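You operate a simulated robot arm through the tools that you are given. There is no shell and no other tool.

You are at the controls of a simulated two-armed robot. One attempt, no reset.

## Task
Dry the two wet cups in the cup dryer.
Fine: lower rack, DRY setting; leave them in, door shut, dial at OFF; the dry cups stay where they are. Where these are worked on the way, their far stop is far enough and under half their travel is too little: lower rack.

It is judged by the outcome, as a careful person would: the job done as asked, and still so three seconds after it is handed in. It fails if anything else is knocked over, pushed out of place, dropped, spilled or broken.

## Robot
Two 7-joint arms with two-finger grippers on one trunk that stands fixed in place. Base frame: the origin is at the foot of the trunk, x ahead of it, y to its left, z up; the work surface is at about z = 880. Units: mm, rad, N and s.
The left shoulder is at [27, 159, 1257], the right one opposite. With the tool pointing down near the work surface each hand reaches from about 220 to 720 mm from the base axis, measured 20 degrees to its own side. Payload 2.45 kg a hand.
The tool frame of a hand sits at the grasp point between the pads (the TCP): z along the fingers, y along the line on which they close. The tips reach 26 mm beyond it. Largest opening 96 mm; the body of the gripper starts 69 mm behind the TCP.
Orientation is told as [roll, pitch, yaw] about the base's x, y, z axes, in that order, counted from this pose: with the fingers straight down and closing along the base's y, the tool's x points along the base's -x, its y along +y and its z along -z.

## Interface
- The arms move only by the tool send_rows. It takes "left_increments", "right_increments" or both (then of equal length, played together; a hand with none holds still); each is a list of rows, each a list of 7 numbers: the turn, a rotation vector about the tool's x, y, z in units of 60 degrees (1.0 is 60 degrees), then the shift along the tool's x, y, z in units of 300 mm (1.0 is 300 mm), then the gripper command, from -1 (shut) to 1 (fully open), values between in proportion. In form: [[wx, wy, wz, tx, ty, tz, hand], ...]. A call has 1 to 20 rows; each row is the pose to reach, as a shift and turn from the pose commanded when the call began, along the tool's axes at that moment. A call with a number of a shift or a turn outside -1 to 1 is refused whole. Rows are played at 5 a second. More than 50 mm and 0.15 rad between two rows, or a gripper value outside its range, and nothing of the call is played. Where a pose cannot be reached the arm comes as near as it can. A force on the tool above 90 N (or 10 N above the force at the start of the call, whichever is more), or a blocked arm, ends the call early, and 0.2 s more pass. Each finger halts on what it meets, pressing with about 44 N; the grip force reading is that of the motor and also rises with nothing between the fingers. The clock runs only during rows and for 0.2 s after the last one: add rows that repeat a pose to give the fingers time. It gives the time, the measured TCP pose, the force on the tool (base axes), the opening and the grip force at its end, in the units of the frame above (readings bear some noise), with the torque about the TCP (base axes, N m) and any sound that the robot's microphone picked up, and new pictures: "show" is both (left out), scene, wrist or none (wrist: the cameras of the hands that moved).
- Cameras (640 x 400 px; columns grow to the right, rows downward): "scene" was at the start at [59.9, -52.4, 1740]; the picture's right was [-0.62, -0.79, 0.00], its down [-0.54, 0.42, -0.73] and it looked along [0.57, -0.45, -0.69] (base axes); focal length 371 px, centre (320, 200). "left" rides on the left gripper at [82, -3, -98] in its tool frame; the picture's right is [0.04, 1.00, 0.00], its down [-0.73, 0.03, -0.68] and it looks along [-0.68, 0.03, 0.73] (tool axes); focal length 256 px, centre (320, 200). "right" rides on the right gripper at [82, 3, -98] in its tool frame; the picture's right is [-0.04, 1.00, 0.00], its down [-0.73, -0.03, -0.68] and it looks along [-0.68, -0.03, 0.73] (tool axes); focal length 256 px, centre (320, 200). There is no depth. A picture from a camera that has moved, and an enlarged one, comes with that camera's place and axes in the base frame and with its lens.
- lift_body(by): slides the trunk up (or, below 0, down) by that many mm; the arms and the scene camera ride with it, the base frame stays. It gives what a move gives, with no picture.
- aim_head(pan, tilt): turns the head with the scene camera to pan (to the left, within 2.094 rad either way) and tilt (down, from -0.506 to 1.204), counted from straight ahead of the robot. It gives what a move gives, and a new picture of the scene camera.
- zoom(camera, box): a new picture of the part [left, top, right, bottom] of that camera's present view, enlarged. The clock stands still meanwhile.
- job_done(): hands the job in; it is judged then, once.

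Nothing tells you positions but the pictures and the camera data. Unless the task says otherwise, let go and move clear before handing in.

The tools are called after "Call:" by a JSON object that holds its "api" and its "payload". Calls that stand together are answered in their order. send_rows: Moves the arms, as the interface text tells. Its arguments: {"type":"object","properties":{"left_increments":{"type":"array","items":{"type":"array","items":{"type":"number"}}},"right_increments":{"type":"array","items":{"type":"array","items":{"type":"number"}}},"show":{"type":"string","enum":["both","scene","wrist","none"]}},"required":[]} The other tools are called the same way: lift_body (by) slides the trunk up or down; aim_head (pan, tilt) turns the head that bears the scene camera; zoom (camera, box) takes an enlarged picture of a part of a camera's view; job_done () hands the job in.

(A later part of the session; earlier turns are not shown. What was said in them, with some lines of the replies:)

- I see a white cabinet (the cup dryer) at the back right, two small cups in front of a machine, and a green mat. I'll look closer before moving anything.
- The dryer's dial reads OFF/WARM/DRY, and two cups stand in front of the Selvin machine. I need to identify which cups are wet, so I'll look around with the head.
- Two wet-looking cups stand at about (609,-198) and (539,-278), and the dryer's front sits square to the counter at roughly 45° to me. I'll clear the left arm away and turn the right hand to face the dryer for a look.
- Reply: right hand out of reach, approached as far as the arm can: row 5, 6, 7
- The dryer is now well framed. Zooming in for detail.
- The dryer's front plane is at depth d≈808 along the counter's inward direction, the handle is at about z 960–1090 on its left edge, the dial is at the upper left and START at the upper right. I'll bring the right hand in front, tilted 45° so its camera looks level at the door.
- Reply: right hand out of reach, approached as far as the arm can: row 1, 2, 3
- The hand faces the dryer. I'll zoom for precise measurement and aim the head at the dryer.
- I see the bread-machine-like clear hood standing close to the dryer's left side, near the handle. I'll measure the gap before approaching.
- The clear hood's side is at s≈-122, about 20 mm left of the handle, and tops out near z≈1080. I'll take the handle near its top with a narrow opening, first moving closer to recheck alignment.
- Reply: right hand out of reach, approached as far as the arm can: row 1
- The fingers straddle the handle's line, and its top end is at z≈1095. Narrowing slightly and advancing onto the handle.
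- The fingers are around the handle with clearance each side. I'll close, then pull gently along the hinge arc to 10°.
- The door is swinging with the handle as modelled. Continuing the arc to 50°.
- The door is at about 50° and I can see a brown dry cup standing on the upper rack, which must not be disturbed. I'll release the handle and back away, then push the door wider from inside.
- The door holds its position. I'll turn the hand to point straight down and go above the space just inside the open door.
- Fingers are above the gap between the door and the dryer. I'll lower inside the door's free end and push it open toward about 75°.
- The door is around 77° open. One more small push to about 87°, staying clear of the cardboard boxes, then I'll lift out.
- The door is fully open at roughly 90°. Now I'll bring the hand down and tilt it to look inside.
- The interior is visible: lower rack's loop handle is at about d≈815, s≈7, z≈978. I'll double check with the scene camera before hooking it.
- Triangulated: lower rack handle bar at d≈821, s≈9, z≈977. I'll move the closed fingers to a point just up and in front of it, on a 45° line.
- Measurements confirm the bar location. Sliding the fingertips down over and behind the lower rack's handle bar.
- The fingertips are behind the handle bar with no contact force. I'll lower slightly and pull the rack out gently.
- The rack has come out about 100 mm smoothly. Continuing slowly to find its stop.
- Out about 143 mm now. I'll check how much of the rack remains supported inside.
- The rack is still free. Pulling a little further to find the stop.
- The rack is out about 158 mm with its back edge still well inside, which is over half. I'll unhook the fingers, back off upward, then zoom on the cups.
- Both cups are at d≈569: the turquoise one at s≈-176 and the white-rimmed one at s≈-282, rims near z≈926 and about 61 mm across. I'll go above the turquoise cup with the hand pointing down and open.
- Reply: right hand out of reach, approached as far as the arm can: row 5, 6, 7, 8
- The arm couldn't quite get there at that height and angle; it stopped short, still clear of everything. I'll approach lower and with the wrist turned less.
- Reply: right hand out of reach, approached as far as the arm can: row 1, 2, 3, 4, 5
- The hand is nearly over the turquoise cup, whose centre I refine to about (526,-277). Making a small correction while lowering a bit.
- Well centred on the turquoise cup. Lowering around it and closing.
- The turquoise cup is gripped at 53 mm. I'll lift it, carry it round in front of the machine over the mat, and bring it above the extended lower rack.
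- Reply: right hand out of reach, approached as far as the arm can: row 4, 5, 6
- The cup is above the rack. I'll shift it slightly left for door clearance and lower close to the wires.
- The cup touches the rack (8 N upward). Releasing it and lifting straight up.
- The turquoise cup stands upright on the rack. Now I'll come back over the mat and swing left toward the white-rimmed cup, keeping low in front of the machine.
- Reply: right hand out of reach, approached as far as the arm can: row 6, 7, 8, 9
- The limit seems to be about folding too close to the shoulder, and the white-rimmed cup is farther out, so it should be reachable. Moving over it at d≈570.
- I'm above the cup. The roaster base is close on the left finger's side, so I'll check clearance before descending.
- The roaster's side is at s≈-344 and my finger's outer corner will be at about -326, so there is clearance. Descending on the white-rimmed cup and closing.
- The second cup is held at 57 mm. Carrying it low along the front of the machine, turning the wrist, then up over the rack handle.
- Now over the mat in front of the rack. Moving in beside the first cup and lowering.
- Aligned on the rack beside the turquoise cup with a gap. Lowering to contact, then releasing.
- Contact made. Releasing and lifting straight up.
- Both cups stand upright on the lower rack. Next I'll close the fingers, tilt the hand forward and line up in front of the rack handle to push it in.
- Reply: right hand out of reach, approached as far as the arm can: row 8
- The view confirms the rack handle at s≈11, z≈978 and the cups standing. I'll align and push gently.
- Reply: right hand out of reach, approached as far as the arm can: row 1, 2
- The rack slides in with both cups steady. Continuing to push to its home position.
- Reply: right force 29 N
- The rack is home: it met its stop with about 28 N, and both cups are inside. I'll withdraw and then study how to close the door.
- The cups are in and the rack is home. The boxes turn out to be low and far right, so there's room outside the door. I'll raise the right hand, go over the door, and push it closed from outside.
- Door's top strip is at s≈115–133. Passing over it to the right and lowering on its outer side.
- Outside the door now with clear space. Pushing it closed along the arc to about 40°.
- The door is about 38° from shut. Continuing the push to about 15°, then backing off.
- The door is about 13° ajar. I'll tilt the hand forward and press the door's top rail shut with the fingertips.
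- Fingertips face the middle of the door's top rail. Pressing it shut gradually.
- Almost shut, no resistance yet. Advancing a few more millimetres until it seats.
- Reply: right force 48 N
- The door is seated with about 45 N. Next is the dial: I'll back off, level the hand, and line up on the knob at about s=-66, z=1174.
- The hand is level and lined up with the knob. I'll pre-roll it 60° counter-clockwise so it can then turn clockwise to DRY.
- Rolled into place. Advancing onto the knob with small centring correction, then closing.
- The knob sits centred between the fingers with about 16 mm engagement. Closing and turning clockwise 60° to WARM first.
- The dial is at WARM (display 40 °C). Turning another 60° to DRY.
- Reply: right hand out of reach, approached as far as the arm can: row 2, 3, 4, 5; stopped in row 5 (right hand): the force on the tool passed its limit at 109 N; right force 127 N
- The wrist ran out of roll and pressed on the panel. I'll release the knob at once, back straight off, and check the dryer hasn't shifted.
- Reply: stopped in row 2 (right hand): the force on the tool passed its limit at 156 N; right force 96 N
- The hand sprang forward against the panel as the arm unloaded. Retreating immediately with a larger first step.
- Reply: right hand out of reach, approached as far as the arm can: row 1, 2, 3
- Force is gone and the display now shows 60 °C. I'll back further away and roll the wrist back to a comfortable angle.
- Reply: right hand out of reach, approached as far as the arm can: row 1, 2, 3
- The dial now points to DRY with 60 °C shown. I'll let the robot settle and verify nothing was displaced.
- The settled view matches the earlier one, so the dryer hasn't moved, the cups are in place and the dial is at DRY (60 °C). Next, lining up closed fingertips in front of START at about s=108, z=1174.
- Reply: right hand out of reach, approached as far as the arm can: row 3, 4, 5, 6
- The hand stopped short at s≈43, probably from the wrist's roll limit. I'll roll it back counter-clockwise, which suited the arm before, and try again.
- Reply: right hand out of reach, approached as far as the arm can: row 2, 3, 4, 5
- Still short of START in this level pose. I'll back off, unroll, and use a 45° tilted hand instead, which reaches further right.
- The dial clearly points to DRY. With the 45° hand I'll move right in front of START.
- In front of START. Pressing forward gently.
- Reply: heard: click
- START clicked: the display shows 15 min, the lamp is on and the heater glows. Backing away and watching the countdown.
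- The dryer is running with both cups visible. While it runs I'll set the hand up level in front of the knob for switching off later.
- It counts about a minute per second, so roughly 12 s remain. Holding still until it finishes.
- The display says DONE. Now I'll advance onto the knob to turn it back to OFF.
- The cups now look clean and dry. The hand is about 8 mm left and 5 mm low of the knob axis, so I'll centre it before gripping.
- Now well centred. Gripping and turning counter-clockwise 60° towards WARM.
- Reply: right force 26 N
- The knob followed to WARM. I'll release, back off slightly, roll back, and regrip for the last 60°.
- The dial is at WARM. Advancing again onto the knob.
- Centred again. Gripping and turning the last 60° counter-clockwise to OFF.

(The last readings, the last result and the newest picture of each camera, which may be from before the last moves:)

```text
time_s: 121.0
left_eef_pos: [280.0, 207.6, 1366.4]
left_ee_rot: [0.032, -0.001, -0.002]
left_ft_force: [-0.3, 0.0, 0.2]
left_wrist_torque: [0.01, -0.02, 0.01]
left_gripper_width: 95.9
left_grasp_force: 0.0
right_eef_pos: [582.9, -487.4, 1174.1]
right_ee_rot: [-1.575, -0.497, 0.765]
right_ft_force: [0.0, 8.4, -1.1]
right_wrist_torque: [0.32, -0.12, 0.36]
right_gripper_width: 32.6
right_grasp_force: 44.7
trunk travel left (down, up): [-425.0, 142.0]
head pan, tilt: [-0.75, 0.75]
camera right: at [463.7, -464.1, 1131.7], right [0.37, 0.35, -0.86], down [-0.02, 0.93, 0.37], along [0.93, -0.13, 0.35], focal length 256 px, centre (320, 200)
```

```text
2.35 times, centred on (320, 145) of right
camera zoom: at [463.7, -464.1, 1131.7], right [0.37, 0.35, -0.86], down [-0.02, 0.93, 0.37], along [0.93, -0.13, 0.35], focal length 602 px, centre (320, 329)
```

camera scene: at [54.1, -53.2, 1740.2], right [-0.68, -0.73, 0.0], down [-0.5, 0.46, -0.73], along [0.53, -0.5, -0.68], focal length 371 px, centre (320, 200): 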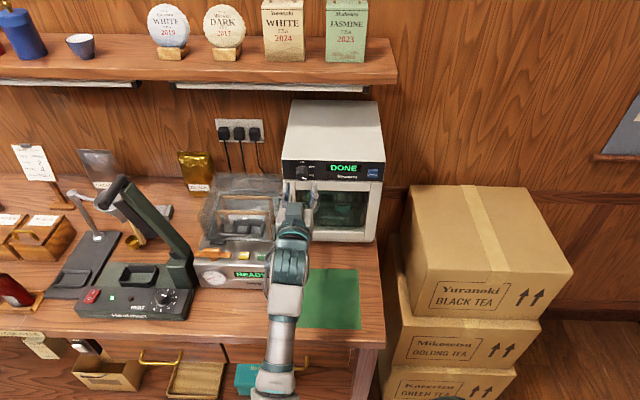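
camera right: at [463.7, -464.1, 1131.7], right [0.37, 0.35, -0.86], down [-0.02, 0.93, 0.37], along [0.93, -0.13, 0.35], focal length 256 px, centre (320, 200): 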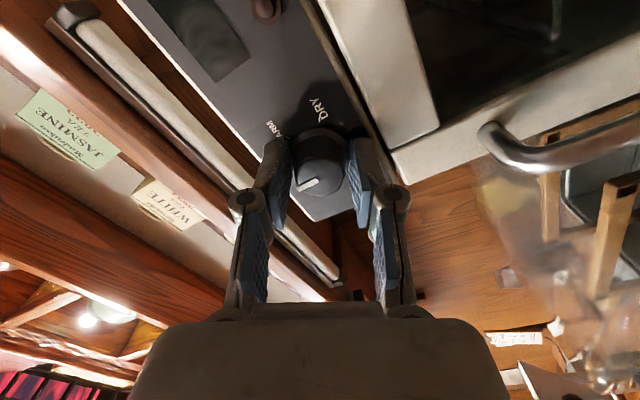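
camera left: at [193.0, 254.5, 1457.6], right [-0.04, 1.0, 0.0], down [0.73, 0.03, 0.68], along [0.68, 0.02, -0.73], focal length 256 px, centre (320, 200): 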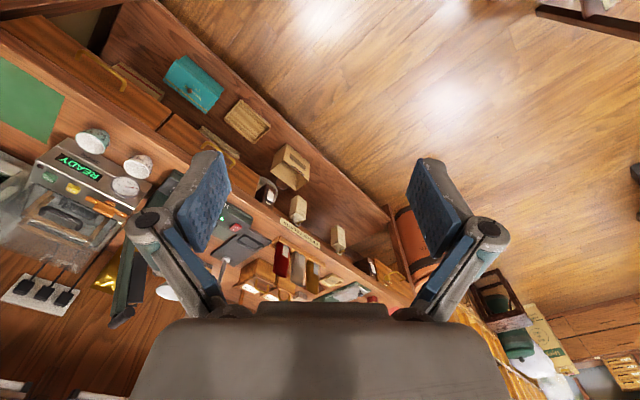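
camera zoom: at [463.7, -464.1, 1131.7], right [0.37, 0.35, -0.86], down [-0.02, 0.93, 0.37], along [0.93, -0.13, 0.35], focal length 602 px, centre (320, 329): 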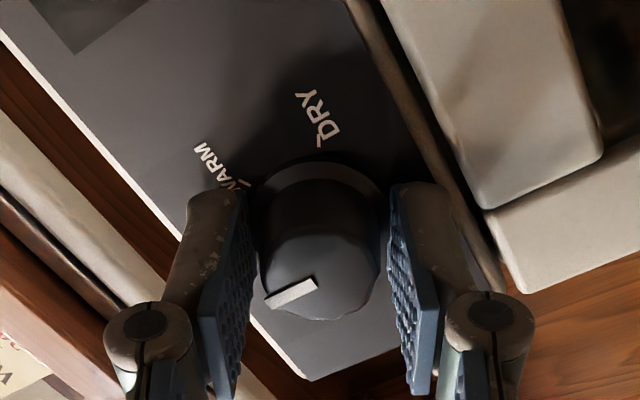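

The display is off, so the dial is at OFF. Releasing the knob and withdrawing.

Call:
{"api": "send_rows", "payload": {"right_increments": [[0, 0, 0, 0, 0, 0, 0.05], [0, 0, 0, 0, 0, 0, 0.05], [0, 0, 0, 0, 0, -0.07, 0.05], [0, 0, 0, 0, 0, -0.17, 0.05], [0, 0, 0.1, 0, 0, -0.27, 0.05], [0, 0, 0.2, 0, 0, -0.37, 0.05], [0, 0, 0.3, 0, 0, -0.4, 0.05], [0, 0, 0.4, 0, 0, -0.4, 0.05], [0, 0, 0.5, 0, 0, -0.4, 0.05], [0, 0, 0.5, 0, 0, -0.4, 0.05]], "show": "both"}}

Call:
{"api": "zoom", "payload": {"camera": "scene", "box": [270, 90, 410, 260]}}

Call:
{"api": "zoom", "payload": {"camera": "scene", "box": [280, 150, 400, 250]}}

```text
time_s: 123.2
left_eef_pos: [279.0, 206.4, 1366.3]
left_ee_rot: [0.032, 0.0, -0.005]
left_ft_force: [0.6, -0.3, 0.2]
left_wrist_torque: [0.0, 0.02, -0.01]
left_gripper_width: 96.1
left_grasp_force: 0.1
right_eef_pos: [496.0, -408.1, 1179.7]
right_ee_rot: [-1.615, -1.009, 0.789]
right_ft_force: [-0.5, 0.4, -1.0]
right_wrist_torque: [-0.02, 0.02, 0.01]
right_gripper_width: 50.5
right_grasp_force: 0.0
trunk travel left (down, up): [-425.0, 142.0]
head pan, tilt: [-0.75, 0.75]
camera scene: at [53.5, -52.8, 1740.3], right [-0.68, -0.73, 0.0], down [-0.5, 0.46, -0.73], along [0.53, -0.5, -0.68], focal length 371 px, centre (320, 200)
camera right: at [400.5, -365.6, 1105.1], right [0.64, 0.58, -0.5], down [-0.21, 0.76, 0.62], along [0.74, -0.29, 0.6], focal length 256 px, centre (320, 200)
```

scene: 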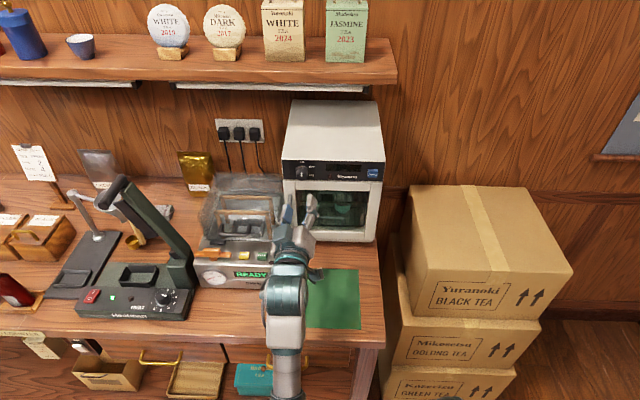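
right: 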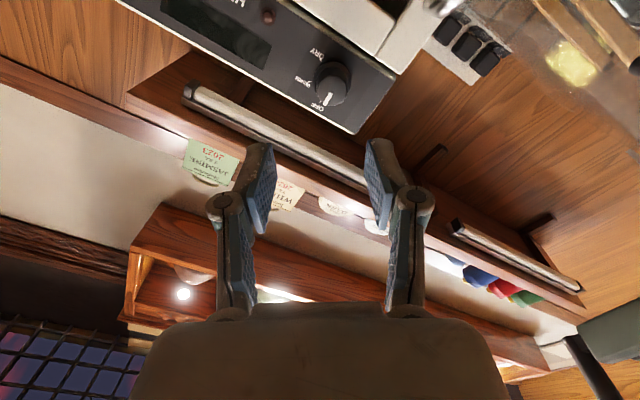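

```text
2.35 times, centred on (340, 175) of scene
camera zoom: at [53.5, -52.8, 1740.3], right [-0.68, -0.73, 0.0], down [-0.5, 0.46, -0.73], along [0.53, -0.5, -0.68], focal length 873 px, centre (273, 259)
```

zoom: 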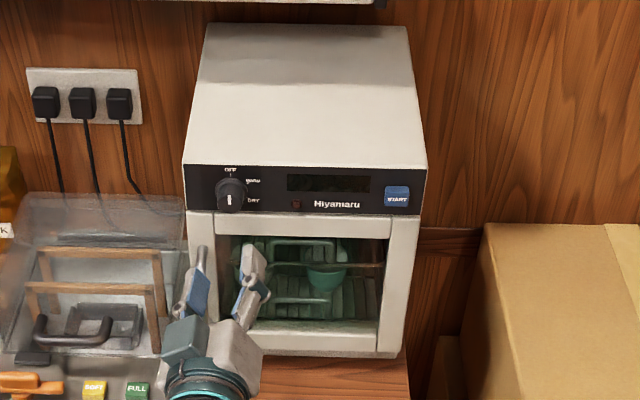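

```text
4.00 times, centred on (340, 200) of scene
camera zoom: at [53.5, -52.8, 1740.3], right [-0.68, -0.73, 0.0], down [-0.5, 0.46, -0.73], along [0.53, -0.5, -0.68], focal length 1484 px, centre (240, 200)
```

zoom: 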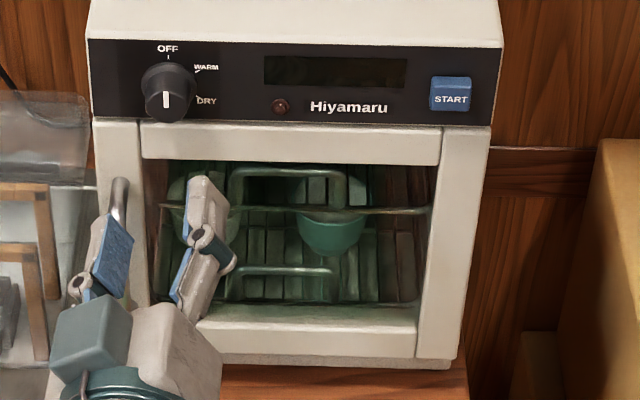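

The dial is at OFF and the door looks shut. I'll take a level look through the glass to verify the cups, rack and door before finishing.

Call:
{"api": "send_rows", "payload": {"right_increments": [[0, 0, 0.1, 0, 0, -0.02, 0.05], [0, 0, 0.2, 0, 0, -0.04, 0.05], [0, 0, 0.3, 0, 0, -0.06, 0.05], [0, 0, 0.4, 0, 0, -0.08, 0.05], [0, 0, 0.5, 0, 0, -0.1, 0.05]], "show": "none"}}

Call:
{"api": "send_rows", "payload": {"right_increments": [[0, 0.125, 0, 0.04, -0.05, -0.02, 0.3], [0, 0.25, 0, 0.08, -0.1, -0.04, 0.6], [0, 0.375, 0, 0.12, -0.15, -0.06, 1], [0, 0.5, 0, 0.16, -0.18, -0.06, 1], [0, 0.625, 0, 0.2, -0.2, -0.06, 1], [0, 0.75, 0, 0.24, -0.2, -0.06, 1]], "show": "both"}}

Call:
{"api": "zoom", "payload": {"camera": "right", "box": [180, 0, 460, 240]}}

```text
time_s: 124.4
left_eef_pos: [279.1, 206.3, 1365.8]
left_ee_rot: [0.034, 0.0, -0.003]
left_ft_force: [-0.8, -0.2, 0.0]
left_wrist_torque: [-0.01, 0.02, 0.02]
left_gripper_width: 96.0
left_grasp_force: 0.0
right_eef_pos: [467.6, -423.9, 1192.7]
right_ee_rot: [-1.676, -1.516, 0.872]
right_ft_force: [0.3, -1.5, 0.2]
right_wrist_torque: [0.03, 0.03, 0.0]
right_gripper_width: 50.4
right_grasp_force: 0.1
right hand out of reach, approached as far as the arm can: row 4, 5
trunk travel left (down, up): [-425.0, 142.0]
head pan, tilt: [-0.75, 0.75]
```

```text
time_s: 125.8
left_eef_pos: [280.3, 207.0, 1365.7]
left_ee_rot: [0.032, -0.001, -0.004]
left_ft_force: [0.1, 0.3, 0.4]
left_wrist_torque: [0.03, 0.01, -0.03]
left_gripper_width: 96.0
left_grasp_force: 0.0
right_eef_pos: [414.4, -446.5, 1122.0]
right_ee_rot: [-0.031, -0.786, -0.782]
right_ft_force: [-0.4, -0.1, -0.4]
right_wrist_torque: [-0.01, 0.05, 0.03]
right_gripper_width: 95.9
right_grasp_force: 0.1
trunk travel left (down, up): [-425.0, 142.0]
head pan, tilt: [-0.75, 0.75]
camera scene: at [54.6, -53.5, 1740.2], right [-0.68, -0.73, 0.0], down [-0.5, 0.46, -0.73], along [0.53, -0.5, -0.68], focal length 371 px, centre (320, 200)
camera right: at [328.3, -352.5, 1134.0], right [0.74, 0.67, 0.01], down [0.02, -0.03, 1.0], along [0.67, -0.74, -0.04], focal length 256 px, centre (320, 200)
```

scene: 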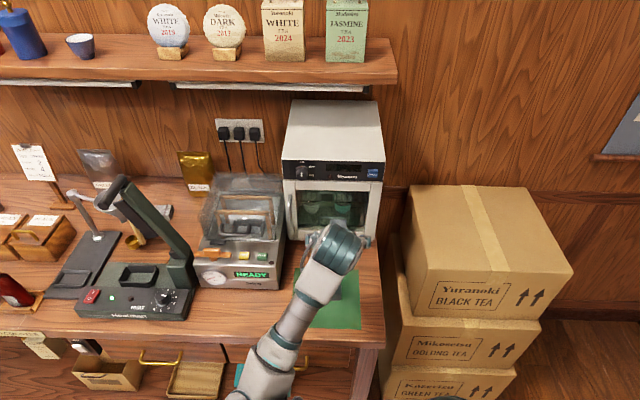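
right: 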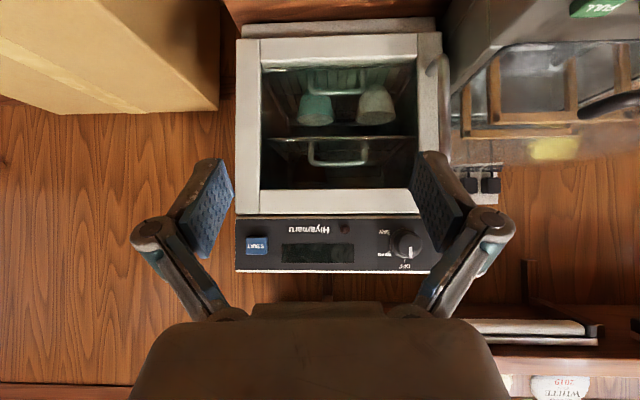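

```text
1.67 times, centred on (320, 120) of right
camera zoom: at [328.3, -352.5, 1134.0], right [0.74, 0.67, 0.01], down [0.02, -0.03, 1.0], along [0.67, -0.74, -0.04], focal length 427 px, centre (320, 333)
```

zoom: 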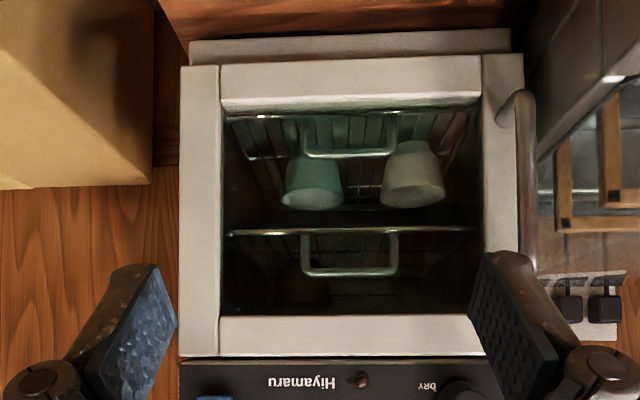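

Everything checks out: both cups are dry and upright on the lower rack, the rack is in, the door is shut, the dial is OFF and the other cup is still on the upper rack. Moving the hand clear before handing in.

Call:
{"api": "send_rows", "payload": {"right_increments": [[0, 0, 0, 0, 0, -0.1, 1], [0, 0, 0, 0, 0, -0.2, 1], [0, 0, 0, 0, 0, -0.3, 1], [0, 0, 0, 0, 0, -0.3, 1]], "show": "both"}}

Call:
{"api": "zoom", "payload": {"camera": "scene", "box": [270, 90, 410, 260]}}

Call:
{"api": "zoom", "payload": {"camera": "right", "box": [180, 0, 460, 240]}}

```text
time_s: 126.8
left_eef_pos: [278.0, 205.8, 1366.7]
left_ee_rot: [0.032, 0.0, -0.004]
left_ft_force: [-0.2, -0.2, 0.9]
left_wrist_torque: [-0.02, 0.0, 0.04]
left_gripper_width: 96.1
left_grasp_force: 0.0
right_eef_pos: [369.7, -398.8, 1187.3]
right_ee_rot: [-0.034, -0.787, -0.784]
right_ft_force: [-0.4, 0.4, -0.4]
right_wrist_torque: [0.02, 0.01, 0.0]
right_gripper_width: 96.1
right_grasp_force: 0.0
trunk travel left (down, up): [-425.0, 142.0]
head pan, tilt: [-0.75, 0.75]
camera scene: at [53.8, -52.8, 1740.2], right [-0.68, -0.73, 0.0], down [-0.5, 0.46, -0.73], along [0.53, -0.5, -0.68], focal length 371 px, centre (320, 200)
camera right: at [283.8, -304.9, 1197.3], right [0.74, 0.67, 0.01], down [0.02, -0.03, 1.0], along [0.67, -0.74, -0.04], focal length 256 px, centre (320, 200)
```

scene: 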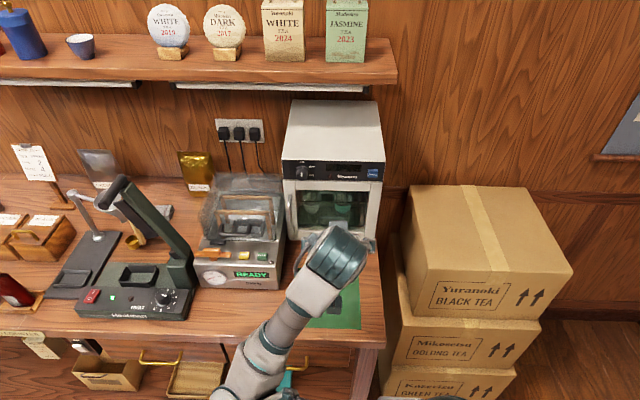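
right: 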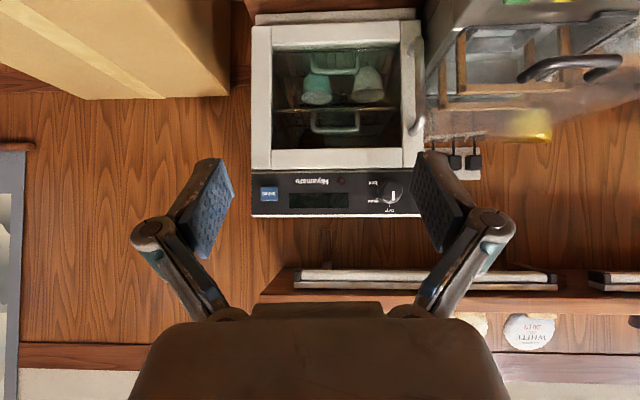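

```text
2.35 times, centred on (340, 175) of scene
camera zoom: at [53.8, -52.8, 1740.2], right [-0.68, -0.73, 0.0], down [-0.5, 0.46, -0.73], along [0.53, -0.5, -0.68], focal length 873 px, centre (273, 259)
```

zoom: 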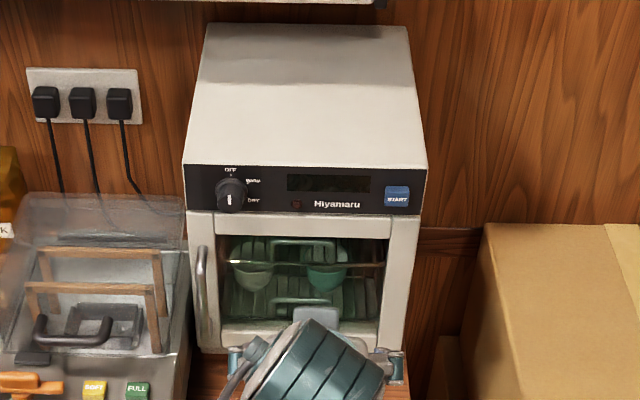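

```text
1.67 times, centred on (320, 120) of right
camera zoom: at [283.8, -304.9, 1197.3], right [0.74, 0.67, 0.01], down [0.02, -0.03, 1.0], along [0.67, -0.74, -0.04], focal length 427 px, centre (320, 333)
```

zoom: 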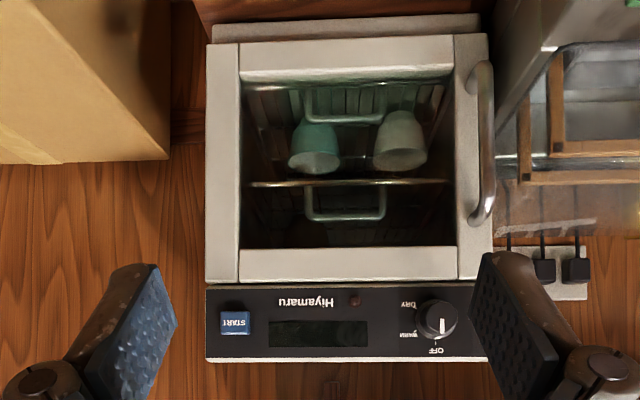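

The dryer is off with its door shut and both cups dry inside on the lower rack. Nothing around it has been disturbed and the hands are clear, so I'm handing in.

Call:
{"api": "job_done", "payload": {}}

```text
The job is handed in.
```

Both wet cups, the turquoise one and the white-rimmed one, are dry and standing upright on the lower rack. The rack is pushed in, the door is shut and the dial is at OFF. I handed the job in with both hands clear.

- **Cycle:** I pulled the lower rack out about 158 mm, set both cups on it and pushed it back to its stop. It ran the DRY setting (60 °C, 15 min) until the display read DONE. No droplets are visible on either cup.
- **Dry cups:** The one on the shelf is where it was. The one on the upper rack showed only faintly in my last close look through the glass, with no sign that it had moved.
- **One hard push on the panel:** While I was turning the dial to DRY, the right wrist ran out of roll. The hand pressed on the panel at up to 156 N before I backed off. The dryer had not shifted when I compared pictures afterwards, and the dial, START button and display all worked normally after that.
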